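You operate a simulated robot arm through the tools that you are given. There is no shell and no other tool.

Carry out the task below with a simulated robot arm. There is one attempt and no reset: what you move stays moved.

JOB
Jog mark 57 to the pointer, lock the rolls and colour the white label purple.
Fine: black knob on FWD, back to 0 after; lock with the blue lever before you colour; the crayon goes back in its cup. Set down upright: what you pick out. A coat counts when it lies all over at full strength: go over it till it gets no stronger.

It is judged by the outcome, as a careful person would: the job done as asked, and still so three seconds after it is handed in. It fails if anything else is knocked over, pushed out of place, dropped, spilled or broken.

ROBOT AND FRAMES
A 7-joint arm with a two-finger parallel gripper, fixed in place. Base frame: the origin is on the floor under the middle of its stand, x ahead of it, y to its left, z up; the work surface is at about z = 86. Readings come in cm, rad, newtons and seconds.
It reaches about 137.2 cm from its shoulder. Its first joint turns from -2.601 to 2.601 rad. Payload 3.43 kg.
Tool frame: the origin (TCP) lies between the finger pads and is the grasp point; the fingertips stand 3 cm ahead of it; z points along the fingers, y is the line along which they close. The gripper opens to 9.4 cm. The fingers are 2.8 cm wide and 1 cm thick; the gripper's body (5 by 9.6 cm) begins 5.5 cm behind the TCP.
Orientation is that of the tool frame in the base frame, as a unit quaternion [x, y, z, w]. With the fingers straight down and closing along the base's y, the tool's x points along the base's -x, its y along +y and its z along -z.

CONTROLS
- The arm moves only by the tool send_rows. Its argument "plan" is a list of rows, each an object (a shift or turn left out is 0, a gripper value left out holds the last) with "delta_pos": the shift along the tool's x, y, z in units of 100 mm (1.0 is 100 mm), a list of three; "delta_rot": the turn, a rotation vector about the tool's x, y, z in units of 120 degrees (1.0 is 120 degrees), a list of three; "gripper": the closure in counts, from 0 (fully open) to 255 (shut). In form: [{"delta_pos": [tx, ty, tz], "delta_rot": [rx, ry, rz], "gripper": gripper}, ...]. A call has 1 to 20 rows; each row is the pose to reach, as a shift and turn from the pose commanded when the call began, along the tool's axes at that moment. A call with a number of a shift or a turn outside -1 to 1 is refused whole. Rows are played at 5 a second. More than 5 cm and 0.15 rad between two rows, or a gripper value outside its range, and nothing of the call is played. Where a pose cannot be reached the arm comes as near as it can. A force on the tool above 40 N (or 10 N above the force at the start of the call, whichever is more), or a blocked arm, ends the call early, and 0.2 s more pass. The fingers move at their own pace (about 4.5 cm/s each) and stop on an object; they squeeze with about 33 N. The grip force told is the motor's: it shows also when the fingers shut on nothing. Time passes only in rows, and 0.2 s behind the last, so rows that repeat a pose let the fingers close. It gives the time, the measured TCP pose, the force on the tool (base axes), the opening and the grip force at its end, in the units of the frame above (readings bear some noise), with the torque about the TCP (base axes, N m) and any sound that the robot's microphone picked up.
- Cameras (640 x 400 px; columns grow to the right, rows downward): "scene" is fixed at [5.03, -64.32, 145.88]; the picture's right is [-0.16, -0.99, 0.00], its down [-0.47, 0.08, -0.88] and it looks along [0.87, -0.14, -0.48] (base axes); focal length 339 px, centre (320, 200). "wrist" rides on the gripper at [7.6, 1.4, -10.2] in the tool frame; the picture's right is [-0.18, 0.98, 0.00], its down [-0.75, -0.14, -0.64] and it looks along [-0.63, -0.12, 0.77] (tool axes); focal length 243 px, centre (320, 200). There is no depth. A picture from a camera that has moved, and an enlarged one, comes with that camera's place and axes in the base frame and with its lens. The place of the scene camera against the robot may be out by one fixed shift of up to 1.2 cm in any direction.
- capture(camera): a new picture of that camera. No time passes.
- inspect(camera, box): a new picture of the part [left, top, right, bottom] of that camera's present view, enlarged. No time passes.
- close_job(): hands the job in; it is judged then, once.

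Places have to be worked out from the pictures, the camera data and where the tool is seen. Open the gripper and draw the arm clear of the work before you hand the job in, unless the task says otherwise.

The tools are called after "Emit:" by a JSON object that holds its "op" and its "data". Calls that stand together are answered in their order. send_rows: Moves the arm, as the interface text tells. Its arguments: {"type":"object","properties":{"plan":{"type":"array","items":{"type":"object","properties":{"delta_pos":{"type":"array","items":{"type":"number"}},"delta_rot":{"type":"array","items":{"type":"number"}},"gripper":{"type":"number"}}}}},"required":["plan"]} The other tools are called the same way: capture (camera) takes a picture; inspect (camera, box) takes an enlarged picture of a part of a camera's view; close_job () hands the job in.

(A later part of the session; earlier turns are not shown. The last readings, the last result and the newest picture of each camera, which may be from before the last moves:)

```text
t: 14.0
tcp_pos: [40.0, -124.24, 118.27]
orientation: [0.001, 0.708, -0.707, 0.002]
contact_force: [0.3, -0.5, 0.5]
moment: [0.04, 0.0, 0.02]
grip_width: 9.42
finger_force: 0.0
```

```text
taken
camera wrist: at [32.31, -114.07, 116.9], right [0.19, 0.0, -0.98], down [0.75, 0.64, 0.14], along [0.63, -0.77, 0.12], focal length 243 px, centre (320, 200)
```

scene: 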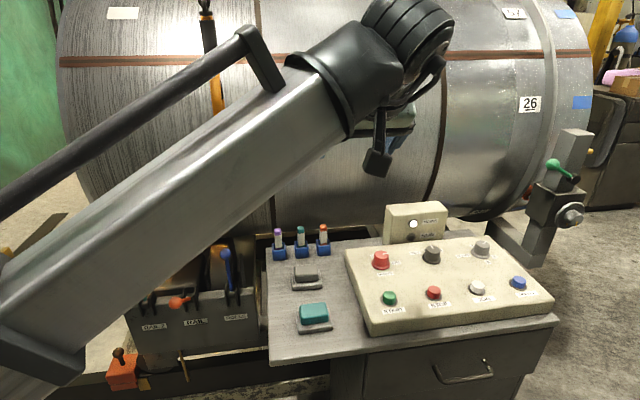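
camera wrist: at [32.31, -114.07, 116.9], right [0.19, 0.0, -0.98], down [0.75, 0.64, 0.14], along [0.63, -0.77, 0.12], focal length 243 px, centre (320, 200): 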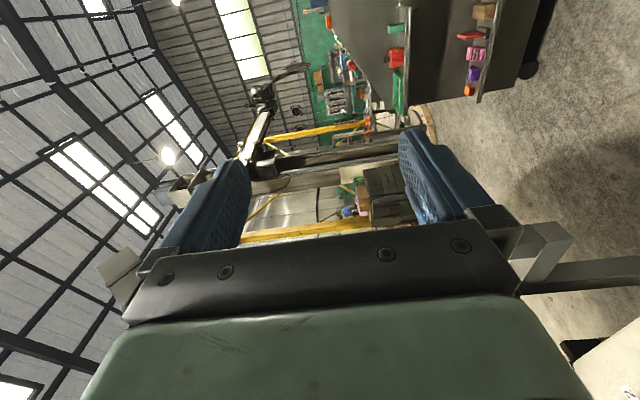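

The gripper body now hides the column; I yaw the tool about 30° back toward +x so that the target falls in the free half of the picture.

Emit:
{"op": "send_rows", "data": {"plan": [{"delta_pos": [-0.1, 0, 0.12], "delta_rot": [0, -0.0625, 0]}, {"delta_pos": [-0.2, 0, 0.24], "delta_rot": [0, -0.125, 0]}, {"delta_pos": [-0.3, 0, 0.36], "delta_rot": [0, -0.1875, 0]}, {"delta_pos": [-0.4, 0, 0.48], "delta_rot": [0, -0.25, 0]}]}}

Emit:
{"op": "capture", "data": {"camera": "wrist"}}

```text
t: 15.0
tcp_pos: [43.38, -129.34, 117.44]
orientation: [-0.227, 0.686, -0.68, 0.119]
contact_force: [1.6, 1.3, 3.0]
moment: [0.15, -0.01, -0.15]
grip_width: 9.42
finger_force: 0.1
out of reach, approached as far as the arm can: row 3
```

```text
taken
camera wrist: at [31.78, -124.02, 117.63], right [0.01, 0.06, -1.0], down [0.37, 0.93, 0.06], along [0.93, -0.37, -0.01], focal length 243 px, centre (320, 200)
```

wrist: 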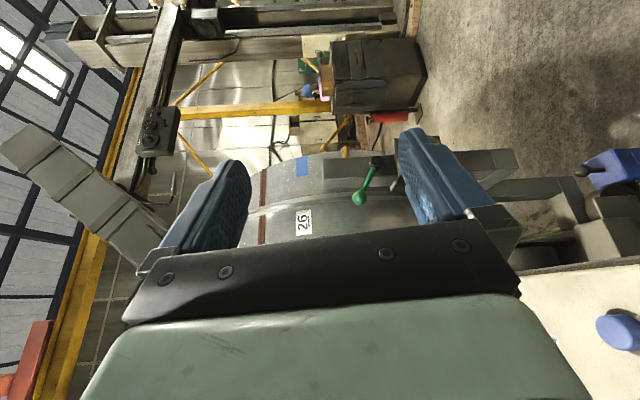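

The column is visible now. I zoom on it.

Emit:
{"op": "inspect", "data": {"camera": "wrist", "box": [280, 110, 420, 210]}}

Emit:
{"op": "inspect", "data": {"camera": "wrist", "box": [300, 130, 370, 175]}}

```text
4.00 times, centred on (350, 160) of wrist
camera zoom: at [31.78, -124.02, 117.63], right [0.01, 0.06, -1.0], down [0.37, 0.93, 0.06], along [0.93, -0.37, -0.01], focal length 970 px, centre (200, 360)
```

zoom: 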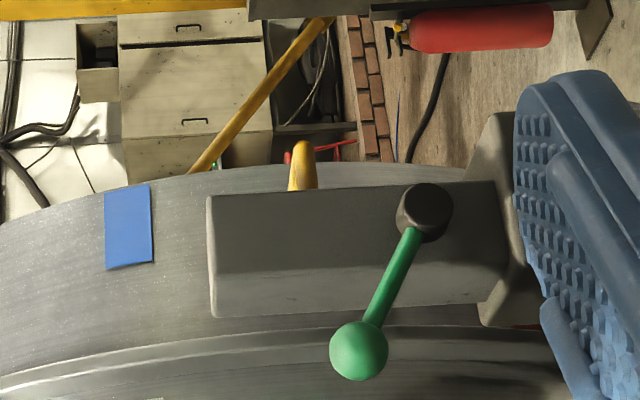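

```text
8.89 times, centred on (335, 152) of wrist
camera zoom: at [31.78, -124.02, 117.63], right [0.01, 0.06, -1.0], down [0.37, 0.93, 0.06], along [0.93, -0.37, -0.01], focal length 2157 px, centre (187, 622)
```

zoom: 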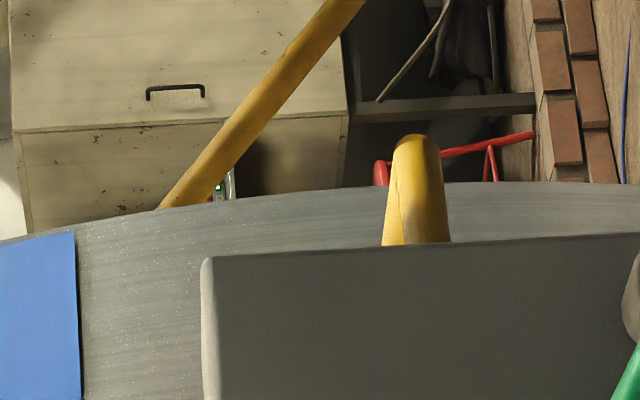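

The yellow tapered finger sticks out from the column at about (88,-160,109) in front of the blue-plate band: that is the pointer, at height z≈109. Mark 26 sits now at z≈122 and 57 higher up. I retract before going to the black knob (about (68,-103,94)).

Emit:
{"op": "send_rows", "data": {"plan": [{"delta_pos": [0, 0, -0.3]}, {"delta_pos": [0, 0, -0.6]}, {"delta_pos": [0, 0, -0.9]}, {"delta_pos": [0, 0, -0.9]}]}}

```text
t: 16.0
tcp_pos: [39.51, -120.95, 118.14]
orientation: [-0.183, 0.683, -0.683, 0.183]
contact_force: [-0.2, -0.2, 0.6]
moment: [-0.03, -0.01, 0.0]
grip_width: 9.39
finger_force: 0.0
```

Orientation is as commanded. Now I rotate to a tilted-down grasp pose (tilted 28° outward) and bring the gripper above the black knob in steps.

Emit:
{"op": "send_rows", "data": {"plan": [{"delta_pos": [-0.083, 0.017, -0.021], "delta_rot": [-0.0447, 0.0185, 0.0447]}, {"delta_pos": [-0.167, 0.033, -0.042], "delta_rot": [-0.0895, 0.037, 0.0895]}, {"delta_pos": [-0.25, 0.05, -0.063], "delta_rot": [-0.1342, 0.0555, 0.1342]}, {"delta_pos": [-0.333, 0.067, -0.083], "delta_rot": [-0.1789, 0.074, 0.1789]}, {"delta_pos": [-0.417, 0.083, -0.104], "delta_rot": [-0.2237, 0.0925, 0.2236]}, {"delta_pos": [-0.5, 0.1, -0.125], "delta_rot": [-0.2684, 0.111, 0.2684]}, {"delta_pos": [-0.583, 0.117, -0.146], "delta_rot": [-0.3131, 0.1294, 0.3131]}, {"delta_pos": [-0.667, 0.133, -0.167], "delta_rot": [-0.3579, 0.1479, 0.3578]}, {"delta_pos": [-0.75, 0.15, -0.188], "delta_rot": [-0.4026, 0.1664, 0.4025]}, {"delta_pos": [-0.833, 0.167, -0.208], "delta_rot": [-0.4473, 0.1849, 0.4473]}, {"delta_pos": [-0.917, 0.183, -0.229], "delta_rot": [-0.4921, 0.2034, 0.492]}, {"delta_pos": [-1.0, 0.2, -0.25], "delta_rot": [-0.5368, 0.2219, 0.5367]}]}}

Emit:
{"op": "send_rows", "data": {"plan": [{"delta_pos": [-0.04, 0.33, 0.12]}, {"delta_pos": [-0.08, 0.66, 0.24]}, {"delta_pos": [-0.11, 1.0, 0.35]}]}}

Emit:
{"op": "send_rows", "data": {"plan": [{"delta_pos": [-0.04, 0.33, 0.1]}, {"delta_pos": [-0.08, 0.66, 0.2]}, {"delta_pos": [-0.11, 1.0, 0.3]}, {"delta_pos": [-0.11, 1.0, 0.3]}]}}

Emit:
{"op": "capture", "data": {"camera": "wrist"}}

```text
t: 18.6
tcp_pos: [46.23, -112.18, 115.86]
orientation: [0.267, 0.933, -0.065, 0.233]
contact_force: [-0.3, 0.6, -0.4]
moment: [0.0, 0.0, 0.0]
grip_width: 9.41
finger_force: 0.0
out of reach, approached as far as the arm can: row 11, 12
```

```text
t: 19.4
tcp_pos: [53.83, -104.93, 113.26]
orientation: [0.266, 0.933, -0.065, 0.232]
contact_force: [-0.4, 0.1, -0.9]
moment: [0.06, -0.03, 0.01]
grip_width: 9.41
finger_force: 0.1
```

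```text
t: 20.4
tcp_pos: [61.15, -97.85, 111.27]
orientation: [0.267, 0.933, -0.066, 0.234]
contact_force: [0.0, -0.2, 0.5]
moment: [-0.01, 0.03, 0.0]
grip_width: 9.4
finger_force: 0.0
```

```text
taken
camera wrist: at [52.14, -90.63, 116.78], right [0.66, 0.75, 0.09], down [0.23, -0.31, 0.92], along [0.72, -0.58, -0.38], focal length 243 px, centre (320, 200)
```

wrist: 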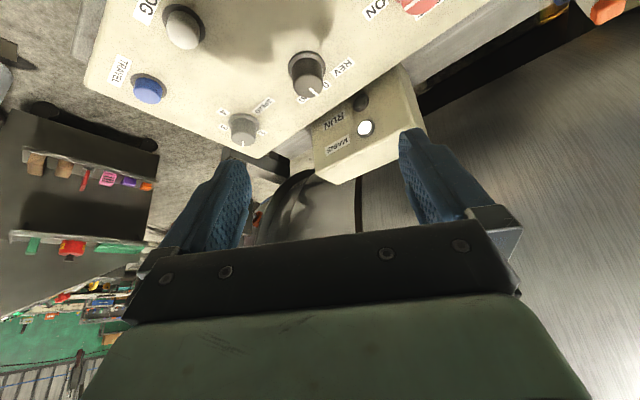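

I zoom on the black knob to see its dial and centre.

Emit:
{"op": "inspect", "data": {"camera": "wrist", "box": [260, 40, 380, 115]}}

Emit:
{"op": "inspect", "data": {"camera": "scene", "box": [390, 235, 510, 310]}}

```text
5.33 times, centred on (320, 78) of wrist
camera zoom: at [52.14, -90.63, 116.78], right [0.66, 0.75, 0.09], down [0.23, -0.31, 0.92], along [0.72, -0.58, -0.38], focal length 1294 px, centre (320, 853)
```

zoom: 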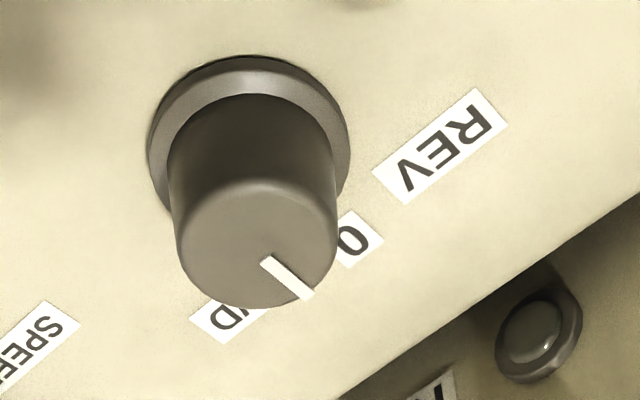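

```text
5.33 times, centred on (450, 272) of scene
camera zoom: at [5.03, -64.32, 145.88], right [-0.16, -0.99, 0.0], down [-0.47, 0.08, -0.88], along [0.87, -0.14, -0.48], focal length 1808 px, centre (-373, -187)
```

zoom: 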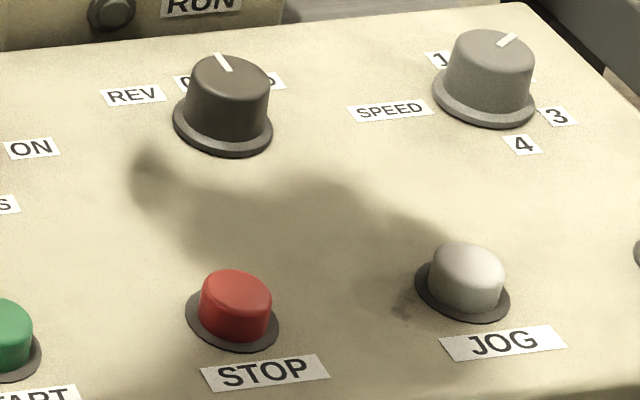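

Knob centre is at about (67.8,-103.6), top z≈94.4, its line pointing +x at "0"; FWD is 45° clockwise seen from above. I come down halfway along the tool axis and verify.

Emit:
{"op": "send_rows", "data": {"plan": [{"delta_pos": [-0.016, -0.135, 0.25]}, {"delta_pos": [-0.016, -0.135, 0.5]}, {"delta_pos": [-0.016, -0.135, 0.75]}, {"delta_pos": [-0.016, -0.135, 1.0]}, {"delta_pos": [-0.016, -0.135, 1.0]}]}}

Emit:
{"op": "capture", "data": {"camera": "wrist"}}

```text
t: 21.6
tcp_pos: [64.45, -101.55, 102.38]
orientation: [0.267, 0.933, -0.066, 0.233]
contact_force: [0.3, -0.5, 0.3]
moment: [0.02, -0.02, 0.01]
grip_width: 9.38
finger_force: 0.1
```

```text
taken
camera wrist: at [55.42, -94.28, 107.9], right [0.66, 0.75, 0.09], down [0.23, -0.31, 0.92], along [0.72, -0.58, -0.38], focal length 243 px, centre (320, 200)
```

wrist: 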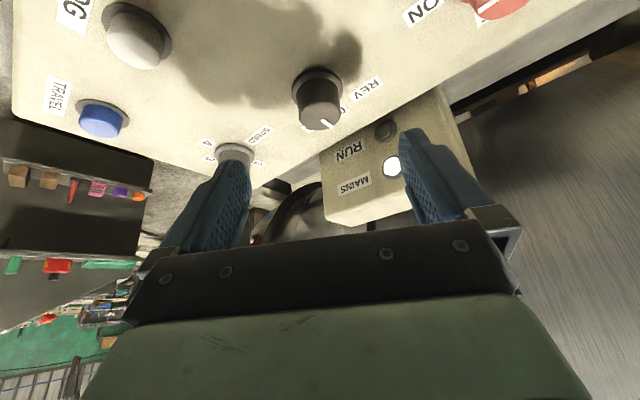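

I zoom in to refine the knob's centre before going down.

Emit:
{"op": "inspect", "data": {"camera": "wrist", "box": [270, 60, 370, 140]}}

```text
5.00 times, centred on (320, 100) of wrist
camera zoom: at [55.42, -94.28, 107.9], right [0.66, 0.75, 0.09], down [0.23, -0.31, 0.92], along [0.72, -0.58, -0.38], focal length 1213 px, centre (320, 700)
```

zoom: 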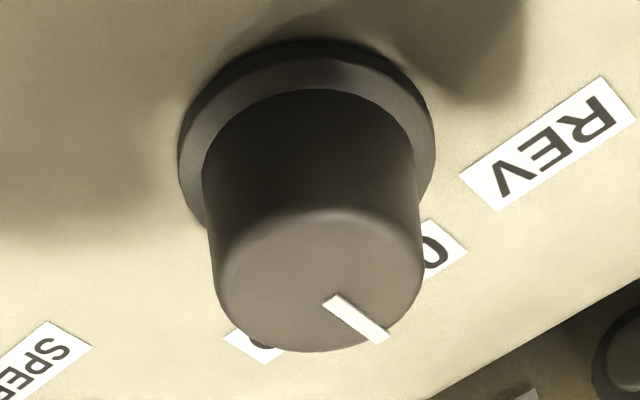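

The lateral alignment is already right. I lower the open fingers around the knob, staying clear of its flange, then close on it.

Emit:
{"op": "send_rows", "data": {"plan": [{"delta_pos": [-0.005, 0.003, 0.25], "gripper": 0}, {"delta_pos": [-0.01, 0.006, 0.5]}, {"delta_pos": [-0.013, 0.006, 0.785]}, {"delta_pos": [-0.013, 0.006, 0.785]}]}}

Emit:
{"op": "capture", "data": {"camera": "wrist"}}

```text
t: 22.6
tcp_pos: [67.56, -103.65, 95.39]
orientation: [0.267, 0.933, -0.067, 0.234]
contact_force: [0.0, 1.0, 1.0]
moment: [-0.01, 0.02, 0.0]
grip_width: 9.4
finger_force: 0.1
```

```text
taken
camera wrist: at [58.61, -96.36, 101.06], right [0.66, 0.75, 0.09], down [0.23, -0.31, 0.92], along [0.72, -0.58, -0.38], focal length 243 px, centre (320, 200)
```

wrist: 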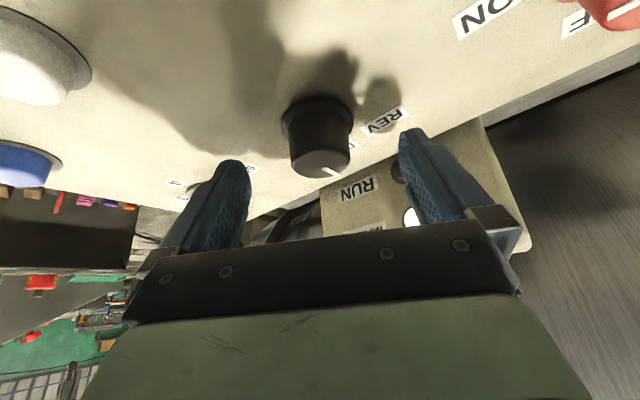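

The knob is between the fingers. I close the gripper on it.

Emit:
{"op": "send_rows", "data": {"plan": [{"delta_pos": [0, 0.015, 0.02], "gripper": 120}, {"delta_pos": [0, 0.015, 0.02], "gripper": 200}, {"delta_pos": [0, 0.015, 0.02], "gripper": 255}, {"delta_pos": [0, 0.015, 0.02], "gripper": 255}, {"delta_pos": [0, 0.015, 0.02], "gripper": 255}, {"delta_pos": [0, 0.015, 0.02], "gripper": 255}]}}

Emit:
{"op": "capture", "data": {"camera": "wrist"}}

```text
t: 24.0
tcp_pos: [67.75, -103.59, 95.39]
orientation: [0.267, 0.933, -0.066, 0.233]
contact_force: [-3.3, -10.6, -0.3]
moment: [-0.31, -0.01, -0.1]
grip_width: 3.58
finger_force: 45.2
```

```text
taken
camera wrist: at [58.77, -96.33, 100.89], right [0.66, 0.75, 0.09], down [0.23, -0.31, 0.92], along [0.72, -0.59, -0.38], focal length 243 px, centre (320, 200)
```

wrist: 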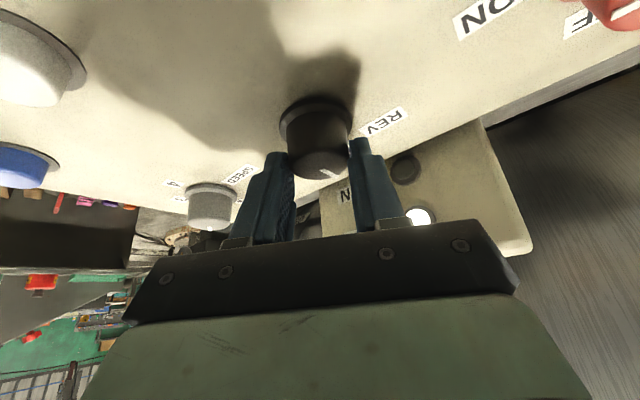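

Gripped (3.6 cm wide). Now I twist about the vertical by 45° clockwise toward FWD.

Emit:
{"op": "send_rows", "data": {"plan": [{"delta_pos": [0, -0.015, 0], "delta_rot": [0.0293, 0, 0.0552]}, {"delta_pos": [0, -0.015, 0], "delta_rot": [0.0587, 0, 0.1104]}, {"delta_pos": [0, -0.015, 0], "delta_rot": [0.088, 0, 0.1656]}, {"delta_pos": [0, -0.015, 0], "delta_rot": [0.1174, 0, 0.2207]}, {"delta_pos": [0, -0.015, 0], "delta_rot": [0.1467, 0, 0.2759]}, {"delta_pos": [0, -0.015, 0], "delta_rot": [0.1761, 0, 0.3311]}, {"delta_pos": [0, -0.015, 0], "delta_rot": [0.1761, 0, 0.3311]}]}}

Emit:
{"op": "inspect", "data": {"camera": "wrist", "box": [240, 60, 400, 180]}}

Emit:
{"op": "inspect", "data": {"camera": "scene", "box": [390, 235, 510, 310]}}

```text
t: 25.6
tcp_pos: [68.26, -103.24, 95.37]
orientation: [0.603, 0.76, -0.146, 0.191]
contact_force: [21.9, 29.9, 1.6]
moment: [0.12, -0.47, 0.23]
grip_width: 3.58
finger_force: 44.9
```

```text
3.33 times, centred on (320, 120) of wrist
camera zoom: at [67.02, -91.78, 100.96], right [0.99, 0.07, 0.09], down [-0.06, -0.39, 0.92], along [0.1, -0.92, -0.38], focal length 809 px, centre (320, 467)
```

zoom: 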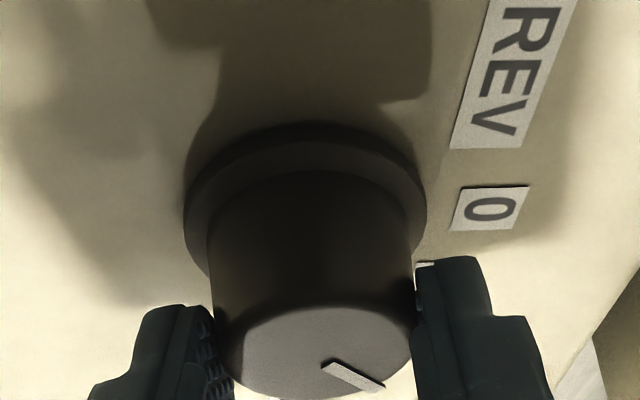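

```text
5.33 times, centred on (450, 272) of scene
camera zoom: at [5.03, -64.32, 145.88], right [-0.16, -0.99, 0.0], down [-0.47, 0.08, -0.88], along [0.87, -0.14, -0.48], focal length 1808 px, centre (-373, -187)
```

zoom: 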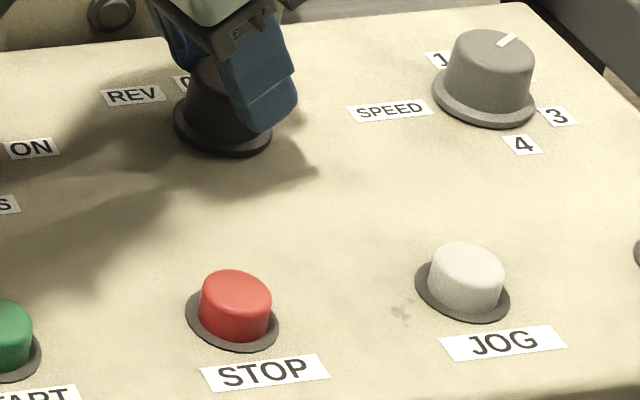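

The knob's line now points at about -43°, i.e. FWD. I relieve the side load by shifting slightly along the finger axis, then open the gripper.

Emit:
{"op": "send_rows", "data": {"plan": [{"delta_pos": [0, 0.03, 0], "gripper": 255}, {"delta_pos": [0, 0.06, 0], "gripper": 255}, {"delta_pos": [0, 0.06, 0], "gripper": 150}, {"delta_pos": [0, 0.06, 0], "gripper": 60}, {"delta_pos": [0, 0.06, 0], "gripper": 0}, {"delta_pos": [0, 0.06, 0], "gripper": 0}, {"delta_pos": [0, 0.06, 0], "gripper": 0}]}}

Emit:
{"op": "inspect", "data": {"camera": "wrist", "box": [240, 60, 400, 180]}}

```text
t: 27.2
tcp_pos: [68.26, -103.36, 95.46]
orientation: [0.603, 0.76, -0.15, 0.19]
contact_force: [0.0, -0.4, -0.5]
moment: [-0.01, 0.02, 0.02]
grip_width: 9.4
finger_force: 0.2
```

```text
3.33 times, centred on (320, 120) of wrist
camera zoom: at [67.2, -91.95, 100.9], right [0.99, 0.06, 0.09], down [-0.06, -0.39, 0.92], along [0.09, -0.92, -0.38], focal length 809 px, centre (320, 467)
```

zoom: 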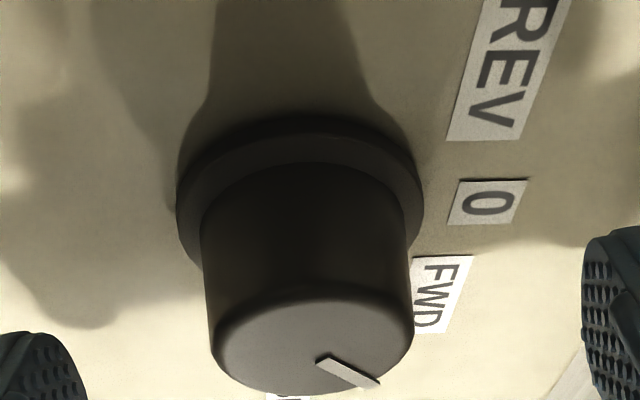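

The knob stays on FWD. I withdraw upward, close the fingers and move above the JOG button (about (56.6,-108.7,92.4)).

Emit:
{"op": "send_rows", "data": {"plan": [{"delta_pos": [0, 0, -0.3], "gripper": 0}, {"delta_pos": [0, 0, -0.6], "gripper": 0}, {"delta_pos": [0, 0, -0.85], "gripper": 0}, {"delta_pos": [-0.03, -0.35, -0.85], "gripper": 255}, {"delta_pos": [-0.06, -0.7, -0.85], "gripper": 255}, {"delta_pos": [-0.09, -1.0, -0.85], "gripper": 255}, {"delta_pos": [-0.09, -1.0, -0.85], "gripper": 255}, {"delta_pos": [-0.09, -1.0, -0.85], "gripper": 255}]}}

Emit:
{"op": "capture", "data": {"camera": "wrist"}}

Emit:
{"op": "capture", "data": {"camera": "scene"}}

```text
t: 29.0
tcp_pos: [57.97, -102.62, 103.21]
orientation: [0.603, 0.76, -0.15, 0.19]
contact_force: [-1.0, -0.1, -0.6]
moment: [0.0, -0.01, -0.01]
grip_width: 0.02
finger_force: 10.7
```

```text
taken
camera wrist: at [56.76, -91.19, 108.84], right [0.99, 0.06, 0.09], down [-0.06, -0.39, 0.92], along [0.09, -0.92, -0.38], focal length 243 px, centre (320, 200)
```

wrist: 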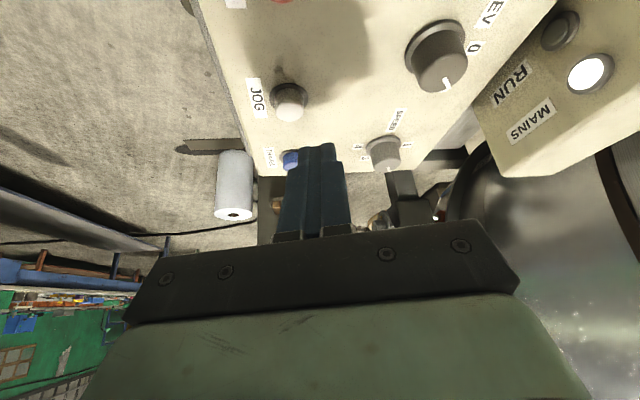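

```text
taken
```

scene: 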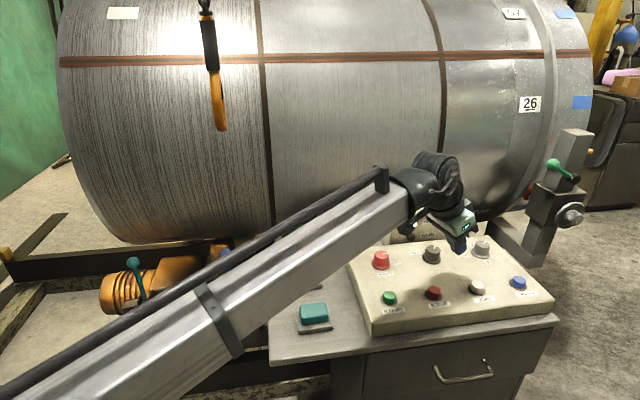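

The scene camera sees the drum end clearly with the arm here. I zoom on JOG to place the fingertips.

Emit:
{"op": "inspect", "data": {"camera": "wrist", "box": [240, 60, 340, 125]}}

Emit:
{"op": "inspect", "data": {"camera": "scene", "box": [430, 210, 550, 300]}}

```text
6.15 times, centred on (290, 92) of wrist
camera zoom: at [56.76, -91.19, 108.84], right [0.99, 0.06, 0.09], down [-0.06, -0.39, 0.92], along [0.09, -0.92, -0.38], focal length 1493 px, centre (505, 862)
```

zoom: 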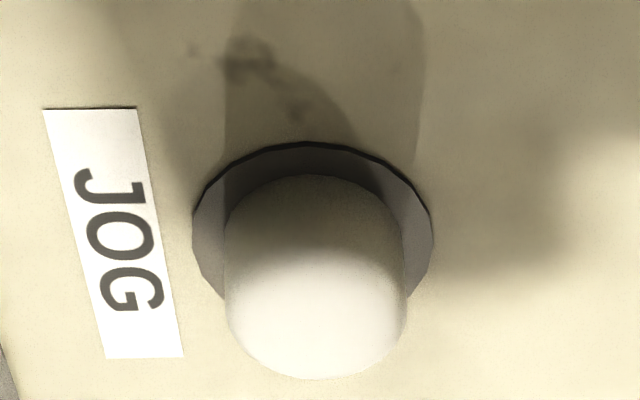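

```text
4.44 times, centred on (490, 255) of scene
camera zoom: at [5.03, -64.32, 145.88], right [-0.16, -0.99, 0.0], down [-0.47, 0.08, -0.88], along [0.87, -0.14, -0.48], focal length 1507 px, centre (-436, -44)
```

zoom: 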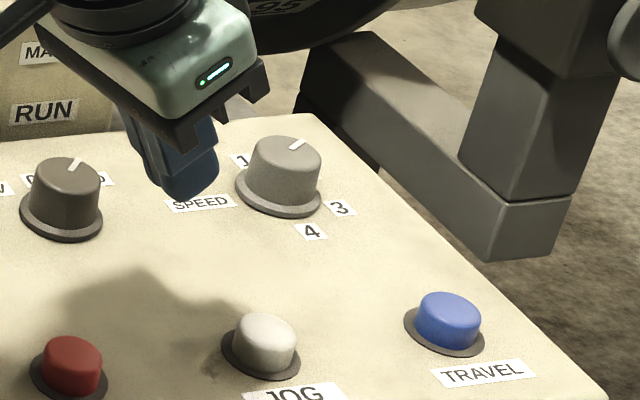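

JOG's centre is near (56.5,-108.8), top z≈92.4. I hover the closed fingertips just above it.

Emit:
{"op": "send_rows", "data": {"plan": [{"delta_pos": [-0.07, -0.1, 0.22]}, {"delta_pos": [-0.14, -0.2, 0.44]}, {"delta_pos": [-0.21, -0.287, 0.667]}, {"delta_pos": [-0.21, -0.287, 0.667]}]}}

Emit:
{"op": "capture", "data": {"camera": "wrist"}}

Emit:
{"op": "inspect", "data": {"camera": "scene", "box": [420, 210, 540, 310]}}

```text
t: 30.0
tcp_pos: [56.39, -108.11, 98.4]
orientation: [0.603, 0.76, -0.15, 0.189]
contact_force: [0.0, 0.0, -0.8]
moment: [-0.02, 0.01, -0.02]
grip_width: 0.0
finger_force: 33.7
```

```text
taken
camera wrist: at [55.08, -96.62, 103.88], right [0.99, 0.07, 0.09], down [-0.06, -0.39, 0.92], along [0.09, -0.92, -0.38], focal length 243 px, centre (320, 200)
```

wrist: 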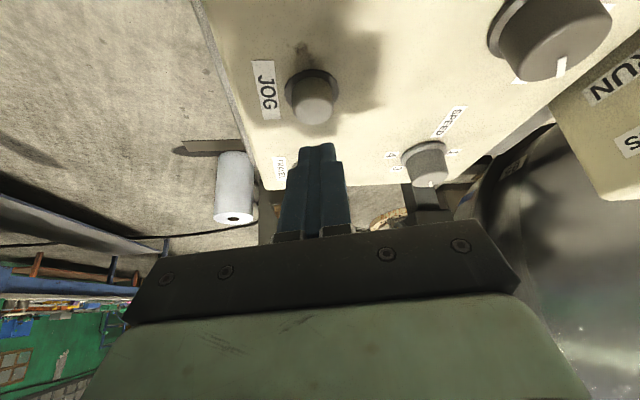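

```text
4.00 times, centred on (480, 260) of scene
camera zoom: at [5.03, -64.32, 145.88], right [-0.16, -0.99, 0.0], down [-0.47, 0.08, -0.88], along [0.87, -0.14, -0.48], focal length 1356 px, centre (-320, -40)
```

zoom: 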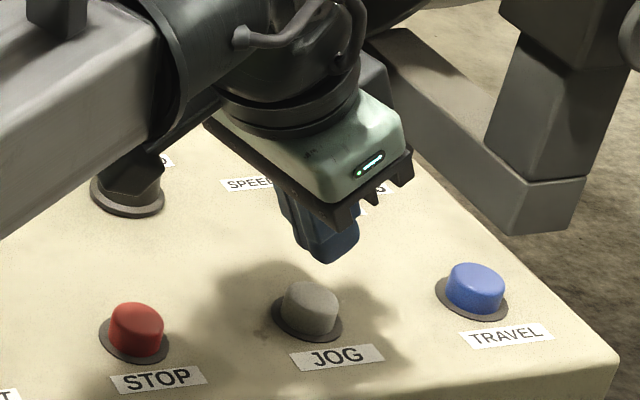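

The tip's lowest edge is right over the button's centre. I go straight down slowly until contact.

Emit:
{"op": "send_rows", "data": {"plan": [{"delta_pos": [0.047, 0, 0.088]}, {"delta_pos": [0.094, 0, 0.177]}, {"delta_pos": [0.12, 0, 0.225]}, {"delta_pos": [0.129, 0, 0.243]}]}}

Emit:
{"op": "inspect", "data": {"camera": "wrist", "box": [270, 60, 370, 160]}}

```text
t: 31.0
tcp_pos: [56.32, -108.04, 95.66]
orientation: [0.603, 0.76, -0.15, 0.19]
contact_force: [0.9, -1.2, -0.5]
moment: [-0.03, -0.01, -0.02]
grip_width: 0.01
finger_force: 33.0
```

```text
4.00 times, centred on (320, 110) of wrist
camera zoom: at [55.07, -96.6, 101.16], right [0.99, 0.06, 0.09], down [-0.06, -0.39, 0.92], along [0.09, -0.92, -0.38], focal length 970 px, centre (320, 560)
```

zoom: 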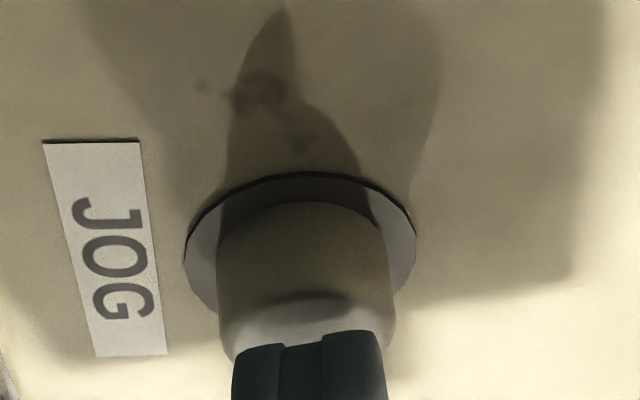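

Just above contact. I press a little further and check for force, sound, and any drum motion.

Emit:
{"op": "send_rows", "data": {"plan": [{"delta_pos": [0.014, 0, 0.0265]}]}}

Emit:
{"op": "inspect", "data": {"camera": "scene", "box": [440, 0, 640, 140]}}

Emit:
{"op": "inspect", "data": {"camera": "scene", "box": [380, 195, 540, 295]}}

```text
t: 31.4
tcp_pos: [56.31, -108.05, 95.39]
orientation: [0.603, 0.76, -0.149, 0.19]
contact_force: [-0.7, -0.5, 0.9]
moment: [0.01, -0.02, 0.0]
grip_width: 0.0
finger_force: 32.7
```

```text
2.86 times, centred on (540, 70) of scene
camera zoom: at [5.03, -64.32, 145.88], right [-0.16, -0.99, 0.0], down [-0.47, 0.08, -0.88], along [0.87, -0.14, -0.48], focal length 968 px, centre (-309, 571)
```

zoom: 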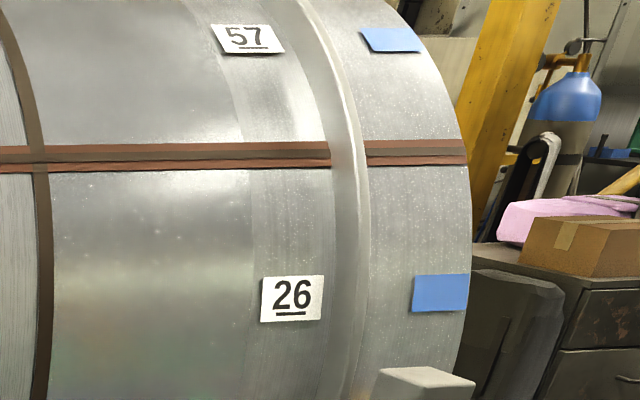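

```text
4.00 times, centred on (460, 245) of scene
camera zoom: at [5.03, -64.32, 145.88], right [-0.16, -0.99, 0.0], down [-0.47, 0.08, -0.88], along [0.87, -0.14, -0.48], focal length 1356 px, centre (-240, 20)
```

zoom: 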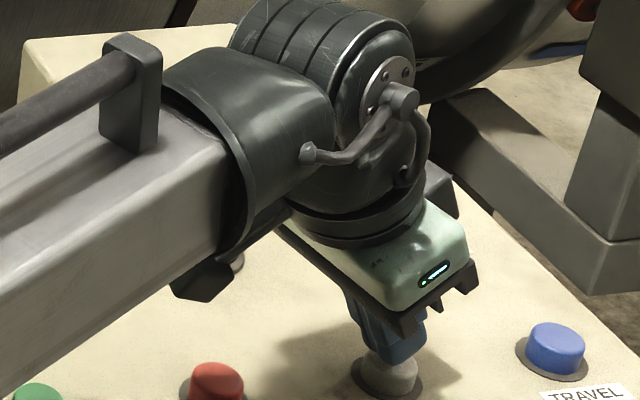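

No contact force yet; I go down another 3 mm.

Emit:
{"op": "send_rows", "data": {"plan": [{"delta_pos": [0.014, 0, 0.0265]}]}}

Emit:
{"op": "inspect", "data": {"camera": "wrist", "box": [270, 80, 370, 160]}}

Emit:
{"op": "inspect", "data": {"camera": "scene", "box": [440, 0, 640, 140]}}

```text
t: 31.8
tcp_pos: [56.18, -108.03, 95.07]
orientation: [0.603, 0.76, -0.15, 0.19]
contact_force: [0.3, 0.0, 1.9]
moment: [-0.04, -0.02, -0.03]
grip_width: 0.02
finger_force: 32.9
heard: click
```

```text
5.00 times, centred on (320, 120) of wrist
camera zoom: at [55.08, -96.6, 100.67], right [0.99, 0.06, 0.09], down [-0.06, -0.39, 0.92], along [0.09, -0.92, -0.38], focal length 1213 px, centre (320, 600)
```

zoom: 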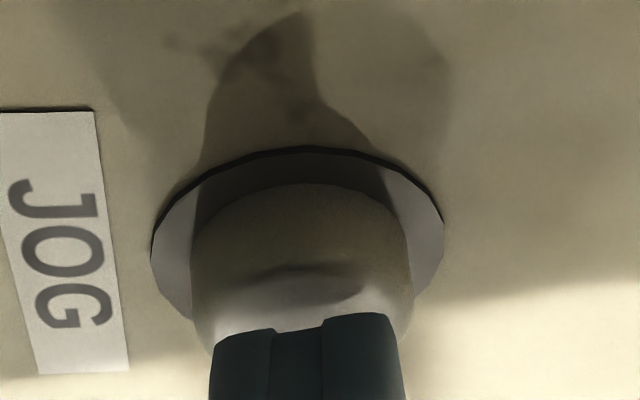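

```text
2.86 times, centred on (540, 70) of scene
camera zoom: at [5.03, -64.32, 145.88], right [-0.16, -0.99, 0.0], down [-0.47, 0.08, -0.88], along [0.87, -0.14, -0.48], focal length 968 px, centre (-309, 571)
```

zoom: 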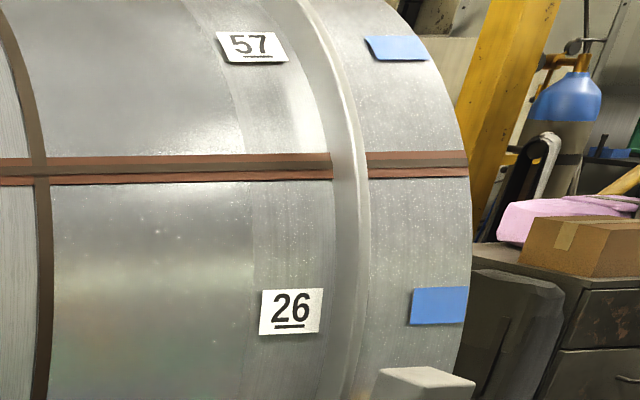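

A click sounded and the drum moved: marks descend at the front with FWD. I hold for one second to measure the rate.

Emit:
{"op": "send_rows", "data": {"plan": [{"delta_pos": [0, 0, 0]}, {"delta_pos": [0, 0, 0]}, {"delta_pos": [0, 0, 0]}, {"delta_pos": [0, 0, 0]}, {"delta_pos": [0, 0, 0]}]}}

Emit:
{"op": "inspect", "data": {"camera": "scene", "box": [440, 0, 640, 140]}}

```text
t: 33.0
tcp_pos: [56.22, -108.11, 95.16]
orientation: [0.604, 0.759, -0.15, 0.19]
contact_force: [1.6, 0.6, 2.3]
moment: [0.01, -0.04, 0.0]
grip_width: 0.0
finger_force: 32.6
```

```text
2.86 times, centred on (540, 70) of scene
camera zoom: at [5.03, -64.32, 145.88], right [-0.16, -0.99, 0.0], down [-0.47, 0.08, -0.88], along [0.87, -0.14, -0.48], focal length 968 px, centre (-309, 571)
```

zoom: 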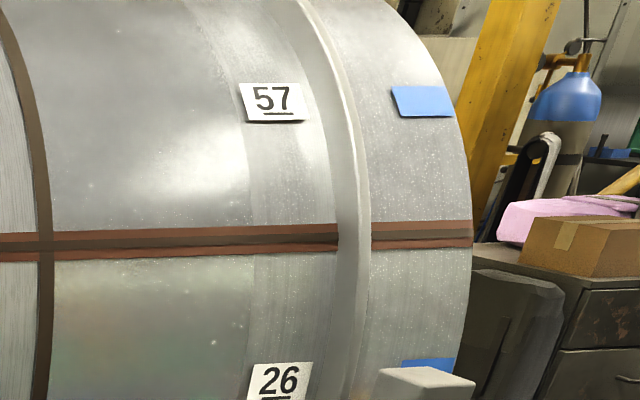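

FWD moves about 8.4°/s (6.3 cm/s at the surface); 57 is at ≈44° above the axis and needs about 47° more. I hold for 4 s, then re-measure.

Emit:
{"op": "send_rows", "data": {"plan": [{"delta_pos": [0, 0, 0]}, {"delta_pos": [0, 0, 0]}, {"delta_pos": [0, 0, 0]}, {"delta_pos": [0, 0, 0]}, {"delta_pos": [0, 0, 0]}, {"delta_pos": [0, 0, 0]}, {"delta_pos": [0, 0, 0]}, {"delta_pos": [0, 0, 0]}, {"delta_pos": [0, 0, 0]}, {"delta_pos": [0, 0, 0]}, {"delta_pos": [0, 0, 0]}, {"delta_pos": [0, 0, 0]}, {"delta_pos": [0, 0, 0]}, {"delta_pos": [0, 0, 0]}, {"delta_pos": [0, 0, 0]}, {"delta_pos": [0, 0, 0]}, {"delta_pos": [0, 0, 0]}, {"delta_pos": [0, 0, 0]}, {"delta_pos": [0, 0, 0]}]}}

Emit:
{"op": "inspect", "data": {"camera": "scene", "box": [440, 60, 640, 200]}}

```text
t: 37.0
tcp_pos: [56.22, -108.01, 95.16]
orientation: [0.604, 0.76, -0.15, 0.19]
contact_force: [0.6, -0.4, 2.4]
moment: [0.01, 0.01, 0.0]
grip_width: 0.0
finger_force: 33.1
```

```text
2.86 times, centred on (540, 130) of scene
camera zoom: at [5.03, -64.32, 145.88], right [-0.16, -0.99, 0.0], down [-0.47, 0.08, -0.88], along [0.87, -0.14, -0.48], focal length 968 px, centre (-309, 400)
```

zoom: 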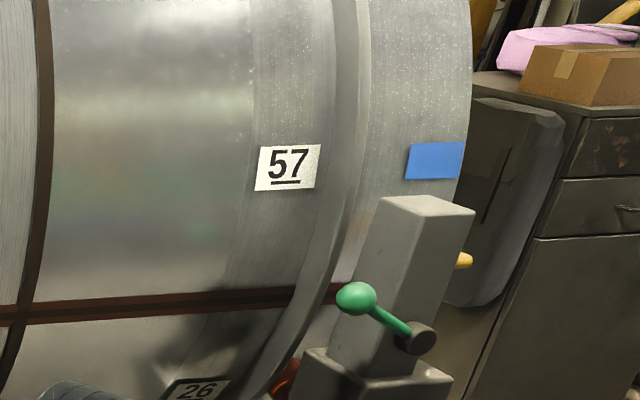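

57 is now at z≈118.5 (≈10°), with the pointer at z≈109. I hold 0.4 s more, then release to see whether the drum coasts.

Emit:
{"op": "send_rows", "data": {"plan": [{"delta_pos": [0, 0, 0]}, {"delta_pos": [0, 0, 0]}, {"delta_pos": [-0.047, 0, -0.088]}]}}

Emit:
{"op": "inspect", "data": {"camera": "scene", "box": [440, 60, 640, 200]}}

Emit:
{"op": "send_rows", "data": {"plan": [{"delta_pos": [0, 0, 0]}, {"delta_pos": [0, 0, 0]}, {"delta_pos": [0, 0, 0]}]}}

Emit:
{"op": "inspect", "data": {"camera": "scene", "box": [440, 60, 640, 200]}}

```text
t: 37.8
tcp_pos: [56.36, -108.0, 96.04]
orientation: [0.603, 0.76, -0.149, 0.191]
contact_force: [-0.2, -0.1, 0.2]
moment: [-0.01, 0.01, -0.01]
grip_width: 0.02
finger_force: 32.8
```

```text
2.86 times, centred on (540, 130) of scene
camera zoom: at [5.03, -64.32, 145.88], right [-0.16, -0.99, 0.0], down [-0.47, 0.08, -0.88], along [0.87, -0.14, -0.48], focal length 968 px, centre (-309, 400)
```

zoom: 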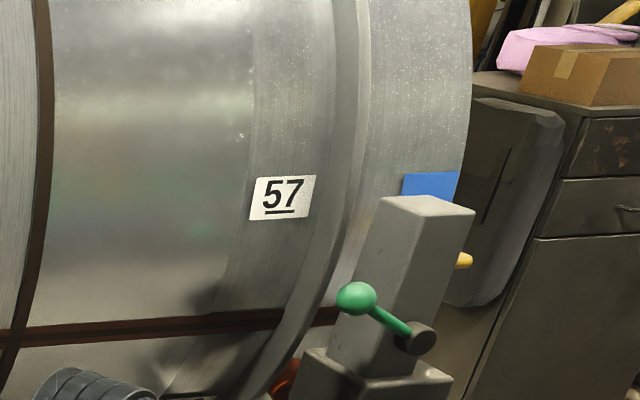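

```text
t: 38.6
tcp_pos: [56.26, -108.05, 96.04]
orientation: [0.603, 0.76, -0.15, 0.19]
contact_force: [-0.7, 0.3, 0.2]
moment: [0.01, 0.01, 0.04]
grip_width: 0.01
finger_force: 33.0
```

```text
2.86 times, centred on (540, 130) of scene
camera zoom: at [5.03, -64.32, 145.88], right [-0.16, -0.99, 0.0], down [-0.47, 0.08, -0.88], along [0.87, -0.14, -0.48], focal length 968 px, centre (-309, 400)
```

zoom: 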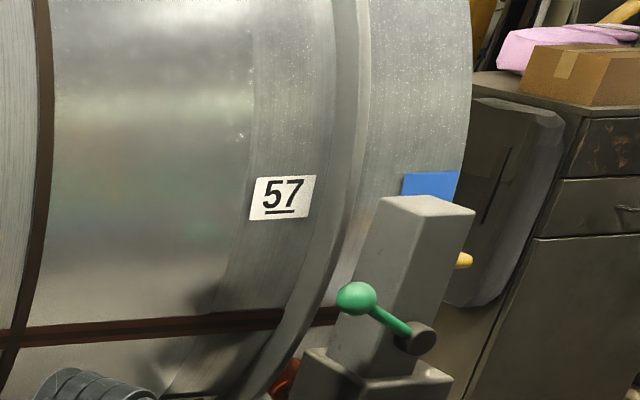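

The drum stops at once on release. 57 is ≈6 cm above pointer height; I press for about 0.9 s more.

Emit:
{"op": "send_rows", "data": {"plan": [{"delta_pos": [0.047, 0, 0.088]}, {"delta_pos": [0.047, 0, 0.088]}, {"delta_pos": [0.047, 0, 0.088]}, {"delta_pos": [0.047, 0, 0.088]}, {"delta_pos": [0.047, 0, 0.088]}, {"delta_pos": [0, 0, 0]}]}}

Emit:
{"op": "inspect", "data": {"camera": "scene", "box": [440, 60, 640, 200]}}

```text
t: 40.0
tcp_pos: [56.48, -108.14, 96.1]
orientation: [0.603, 0.76, -0.149, 0.19]
contact_force: [-0.3, 0.6, 0.0]
moment: [0.0, -0.01, 0.01]
grip_width: 0.0
finger_force: 32.8
heard: click
```

```text
2.86 times, centred on (540, 130) of scene
camera zoom: at [5.03, -64.32, 145.88], right [-0.16, -0.99, 0.0], down [-0.47, 0.08, -0.88], along [0.87, -0.14, -0.48], focal length 968 px, centre (-309, 400)
```

zoom: 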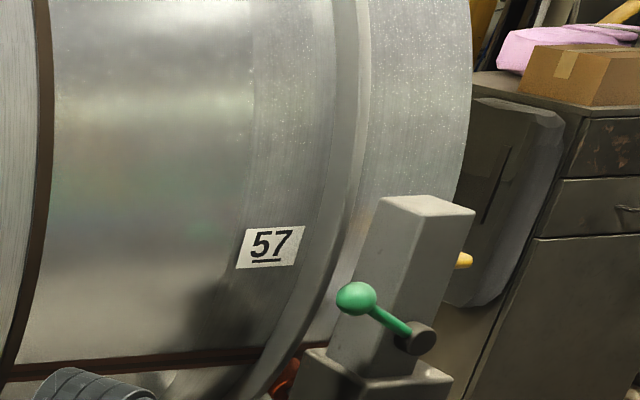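

57 reads about 0.6 cm above pointer height in the scene view. I check properly by returning to the vantage where the wrist camera sees plate and pointer together: first raise away from the panel.

Emit:
{"op": "send_rows", "data": {"plan": [{"delta_pos": [-0.16, 0, -0.3]}, {"delta_pos": [-0.32, 0, -0.6]}, {"delta_pos": [-0.47, 0, -0.883]}, {"delta_pos": [-0.47, -0.3, -0.883]}, {"delta_pos": [-0.47, -0.6, -0.883]}, {"delta_pos": [-0.47, -0.9, -0.883]}]}}

Emit:
{"op": "send_rows", "data": {"plan": [{"delta_pos": [-0.064, -0.049, -0.031], "delta_rot": [0.0204, -0.034, -0.0493]}, {"delta_pos": [-0.128, -0.097, -0.063], "delta_rot": [0.0408, -0.0679, -0.0986]}, {"delta_pos": [-0.192, -0.146, -0.094], "delta_rot": [0.0612, -0.1019, -0.1479]}, {"delta_pos": [-0.256, -0.195, -0.125], "delta_rot": [0.0816, -0.1359, -0.1972]}, {"delta_pos": [-0.32, -0.243, -0.157], "delta_rot": [0.102, -0.1698, -0.2465]}, {"delta_pos": [-0.384, -0.292, -0.188], "delta_rot": [0.1224, -0.2038, -0.2958]}, {"delta_pos": [-0.448, -0.341, -0.219], "delta_rot": [0.1428, -0.2378, -0.345]}, {"delta_pos": [-0.512, -0.389, -0.251], "delta_rot": [0.1632, -0.2717, -0.3943]}, {"delta_pos": [-0.576, -0.438, -0.282], "delta_rot": [0.1836, -0.3057, -0.4436]}, {"delta_pos": [-0.64, -0.487, -0.313], "delta_rot": [0.204, -0.3397, -0.4929]}, {"delta_pos": [-0.704, -0.535, -0.345], "delta_rot": [0.2244, -0.3736, -0.5422]}, {"delta_pos": [-0.768, -0.584, -0.376], "delta_rot": [0.2448, -0.4076, -0.5915]}, {"delta_pos": [-0.832, -0.633, -0.407], "delta_rot": [0.2652, -0.4416, -0.6408]}, {"delta_pos": [-0.896, -0.681, -0.439], "delta_rot": [0.2856, -0.4755, -0.6901]}, {"delta_pos": [-0.96, -0.73, -0.47], "delta_rot": [0.306, -0.5095, -0.7394]}]}}

Emit:
{"op": "send_rows", "data": {"plan": [{"delta_pos": [0.12, -0.12, 0.25]}, {"delta_pos": [0.25, -0.25, 0.5]}, {"delta_pos": [0.37, -0.37, 0.75]}, {"delta_pos": [0.37, -0.37, 0.8]}]}}

Emit:
{"op": "capture", "data": {"camera": "wrist"}}

```text
t: 41.4
tcp_pos: [47.65, -110.2, 106.19]
orientation: [0.603, 0.76, -0.15, 0.19]
contact_force: [-0.1, 0.0, -0.7]
moment: [0.04, 0.03, 0.0]
grip_width: 0.0
finger_force: 32.9
```

```text
t: 44.6
tcp_pos: [41.83, -117.98, 114.83]
orientation: [-0.184, 0.683, -0.683, 0.184]
contact_force: [-0.6, -0.2, 0.4]
moment: [0.0, -0.03, -0.01]
grip_width: 0.01
finger_force: 33.0
```

```text
t: 45.6
tcp_pos: [42.76, -126.72, 118.41]
orientation: [-0.182, 0.683, -0.682, 0.186]
contact_force: [0.8, -0.1, 0.6]
moment: [0.01, 0.0, -0.02]
grip_width: 0.0
finger_force: 32.8
```

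```text
taken
camera wrist: at [31.07, -121.83, 117.09], right [0.16, 0.09, -0.98], down [0.33, 0.93, 0.14], along [0.93, -0.35, 0.12], focal length 243 px, centre (320, 200)
```

wrist: 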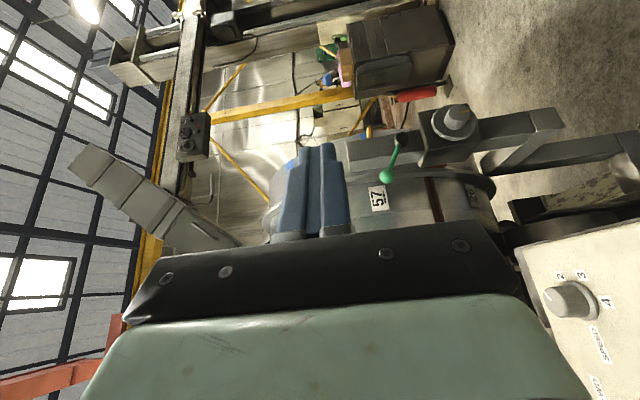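

I zoom on the pointer and mark 57 from here.

Emit:
{"op": "inspect", "data": {"camera": "wrist", "box": [330, 110, 440, 215]}}

Emit:
{"op": "inspect", "data": {"camera": "wrist", "box": [345, 115, 400, 150]}}

```text
3.81 times, centred on (385, 162) of wrist
camera zoom: at [31.07, -121.83, 117.09], right [0.16, 0.09, -0.98], down [0.33, 0.93, 0.14], along [0.93, -0.35, 0.12], focal length 924 px, centre (72, 343)
```

zoom: 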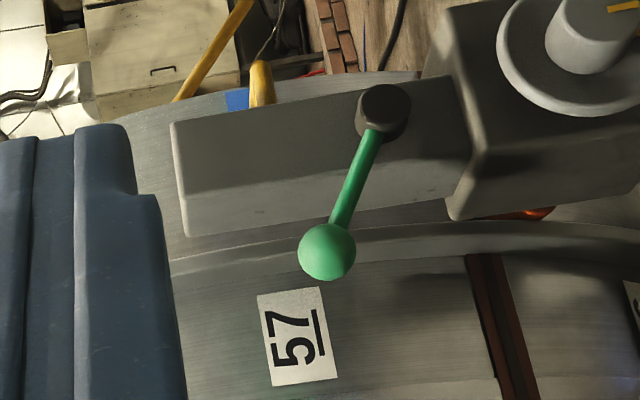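

```text
11.43 times, centred on (372, 132) of wrist
camera zoom: at [31.07, -121.83, 117.09], right [0.16, 0.09, -0.98], down [0.33, 0.93, 0.14], along [0.93, -0.35, 0.12], focal length 2773 px, centre (-280, 971)
```

zoom: 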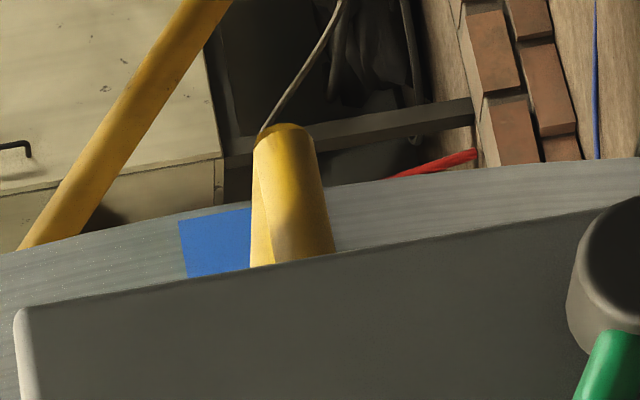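

Mark 57 sits at z≈109.1 and the pointer at z≈108.9, with the blue plate right behind the finger: aligned within about 2–3 mm. Now I go back to the black knob to return it to 0.

Emit:
{"op": "send_rows", "data": {"plan": [{"delta_pos": [-0.12, 0.12, -0.25]}, {"delta_pos": [-0.25, 0.25, -0.5]}, {"delta_pos": [-0.37, 0.37, -0.8]}]}}

Emit:
{"op": "send_rows", "data": {"plan": [{"delta_pos": [-0.064, 0, -0.013], "delta_rot": [-0.0204, 0.034, 0.0493]}, {"delta_pos": [-0.128, 0, -0.027], "delta_rot": [-0.0408, 0.0679, 0.0986]}, {"delta_pos": [-0.192, 0, -0.04], "delta_rot": [-0.0612, 0.1019, 0.1479]}, {"delta_pos": [-0.256, 0, -0.053], "delta_rot": [-0.0816, 0.1359, 0.1972]}, {"delta_pos": [-0.32, 0, -0.067], "delta_rot": [-0.102, 0.1698, 0.2465]}, {"delta_pos": [-0.384, 0, -0.08], "delta_rot": [-0.1224, 0.2038, 0.2958]}, {"delta_pos": [-0.448, 0, -0.093], "delta_rot": [-0.1428, 0.2378, 0.345]}, {"delta_pos": [-0.512, 0, -0.107], "delta_rot": [-0.1632, 0.2717, 0.3943]}, {"delta_pos": [-0.576, 0, -0.12], "delta_rot": [-0.1836, 0.3057, 0.4436]}, {"delta_pos": [-0.64, 0, -0.133], "delta_rot": [-0.204, 0.3397, 0.4929]}, {"delta_pos": [-0.704, 0, -0.147], "delta_rot": [-0.2244, 0.3736, 0.5422]}, {"delta_pos": [-0.768, 0, -0.16], "delta_rot": [-0.2448, 0.4076, 0.5915]}, {"delta_pos": [-0.832, 0, -0.173], "delta_rot": [-0.2652, 0.4416, 0.6408]}, {"delta_pos": [-0.896, 0, -0.187], "delta_rot": [-0.2856, 0.4755, 0.6901]}, {"delta_pos": [-0.96, 0, -0.2], "delta_rot": [-0.306, 0.5095, 0.7394]}]}}

Emit:
{"op": "send_rows", "data": {"plan": [{"delta_pos": [0.19, 0.33, 0.1]}, {"delta_pos": [0.39, 0.67, 0.2]}, {"delta_pos": [0.58, 1.0, 0.3]}]}}

Emit:
{"op": "send_rows", "data": {"plan": [{"delta_pos": [0.19, 0.33, 0.1], "gripper": 0}, {"delta_pos": [0.39, 0.67, 0.2], "gripper": 0}, {"delta_pos": [0.58, 1.0, 0.3], "gripper": 0}, {"delta_pos": [0.58, 1.0, 0.3], "gripper": 0}, {"delta_pos": [0.58, 1.0, 0.3], "gripper": 0}]}}

Emit:
{"op": "capture", "data": {"camera": "wrist"}}

```text
t: 46.4
tcp_pos: [41.8, -117.84, 114.61]
orientation: [-0.184, 0.683, -0.683, 0.185]
contact_force: [0.2, -0.4, 0.1]
moment: [-0.03, 0.03, -0.01]
grip_width: 0.0
finger_force: 33.0
```

```text
t: 49.6
tcp_pos: [49.13, -111.29, 114.74]
orientation: [0.604, 0.759, -0.149, 0.189]
contact_force: [-0.1, 0.0, -0.4]
moment: [0.01, 0.01, 0.01]
grip_width: 0.0
finger_force: 33.0
```

```text
t: 50.4
tcp_pos: [57.81, -105.49, 109.33]
orientation: [0.603, 0.76, -0.15, 0.19]
contact_force: [-0.5, 0.1, -0.4]
moment: [0.02, -0.02, 0.02]
grip_width: 0.01
finger_force: 33.3
```

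```text
t: 51.6
tcp_pos: [67.05, -99.6, 103.92]
orientation: [0.603, 0.76, -0.15, 0.191]
contact_force: [-0.3, -0.1, 0.0]
moment: [-0.01, 0.0, 0.0]
grip_width: 9.4
finger_force: 0.0
```

```text
taken
camera wrist: at [65.83, -88.08, 109.48], right [0.99, 0.06, 0.09], down [-0.06, -0.39, 0.92], along [0.09, -0.92, -0.38], focal length 243 px, centre (320, 200)
```

wrist: 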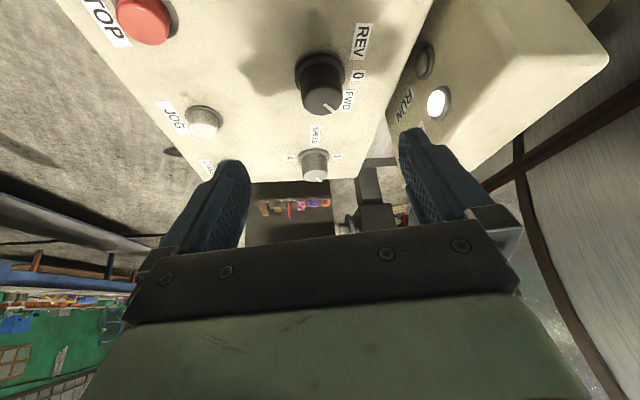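

The knob is at about (68.4,-104.0). I descend around it and close.

Emit:
{"op": "send_rows", "data": {"plan": [{"delta_pos": [-0.01, 0.02, 0.3], "gripper": 0}, {"delta_pos": [-0.02, 0.035, 0.6], "gripper": 0}, {"delta_pos": [-0.02, 0.035, 0.85], "gripper": 0}, {"delta_pos": [-0.02, 0.035, 0.96], "gripper": 0}, {"delta_pos": [-0.02, 0.035, 0.96], "gripper": 0}]}}

Emit:
{"op": "inspect", "data": {"camera": "wrist", "box": [220, 80, 420, 200]}}

```text
t: 52.8
tcp_pos: [68.21, -104.18, 95.65]
orientation: [0.604, 0.76, -0.15, 0.19]
contact_force: [-0.5, -0.6, 0.2]
moment: [0.04, 0.02, 0.01]
grip_width: 9.38
finger_force: 0.1
```

```text
3.20 times, centred on (320, 140) of wrist
camera zoom: at [67.1, -92.71, 101.12], right [0.99, 0.06, 0.09], down [-0.06, -0.39, 0.92], along [0.09, -0.92, -0.38], focal length 776 px, centre (320, 392)
```

zoom: 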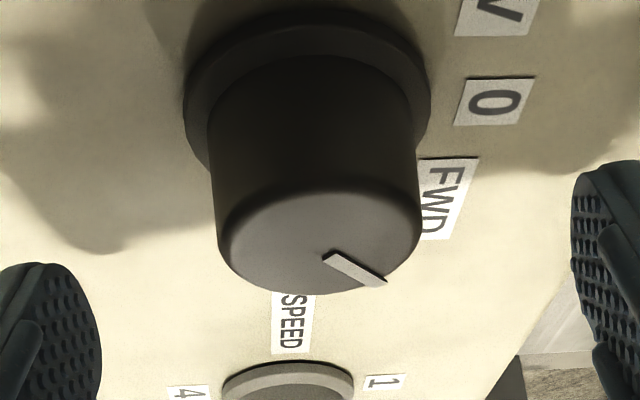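

I shift 2.5 mm to centre on the knob and close the fingers.

Emit:
{"op": "send_rows", "data": {"plan": [{"delta_pos": [0, 0.025, 0], "gripper": 120}, {"delta_pos": [0, 0.025, 0], "gripper": 200}, {"delta_pos": [0, 0.025, 0], "gripper": 255}, {"delta_pos": [0, 0.025, 0], "gripper": 255}, {"delta_pos": [0, 0.025, 0], "gripper": 255}]}}

```text
t: 54.0
tcp_pos: [68.4, -104.11, 95.59]
orientation: [0.603, 0.76, -0.15, 0.19]
contact_force: [-5.1, -0.4, -1.1]
moment: [0.01, 0.14, 0.01]
grip_width: 3.59
finger_force: 41.2
```

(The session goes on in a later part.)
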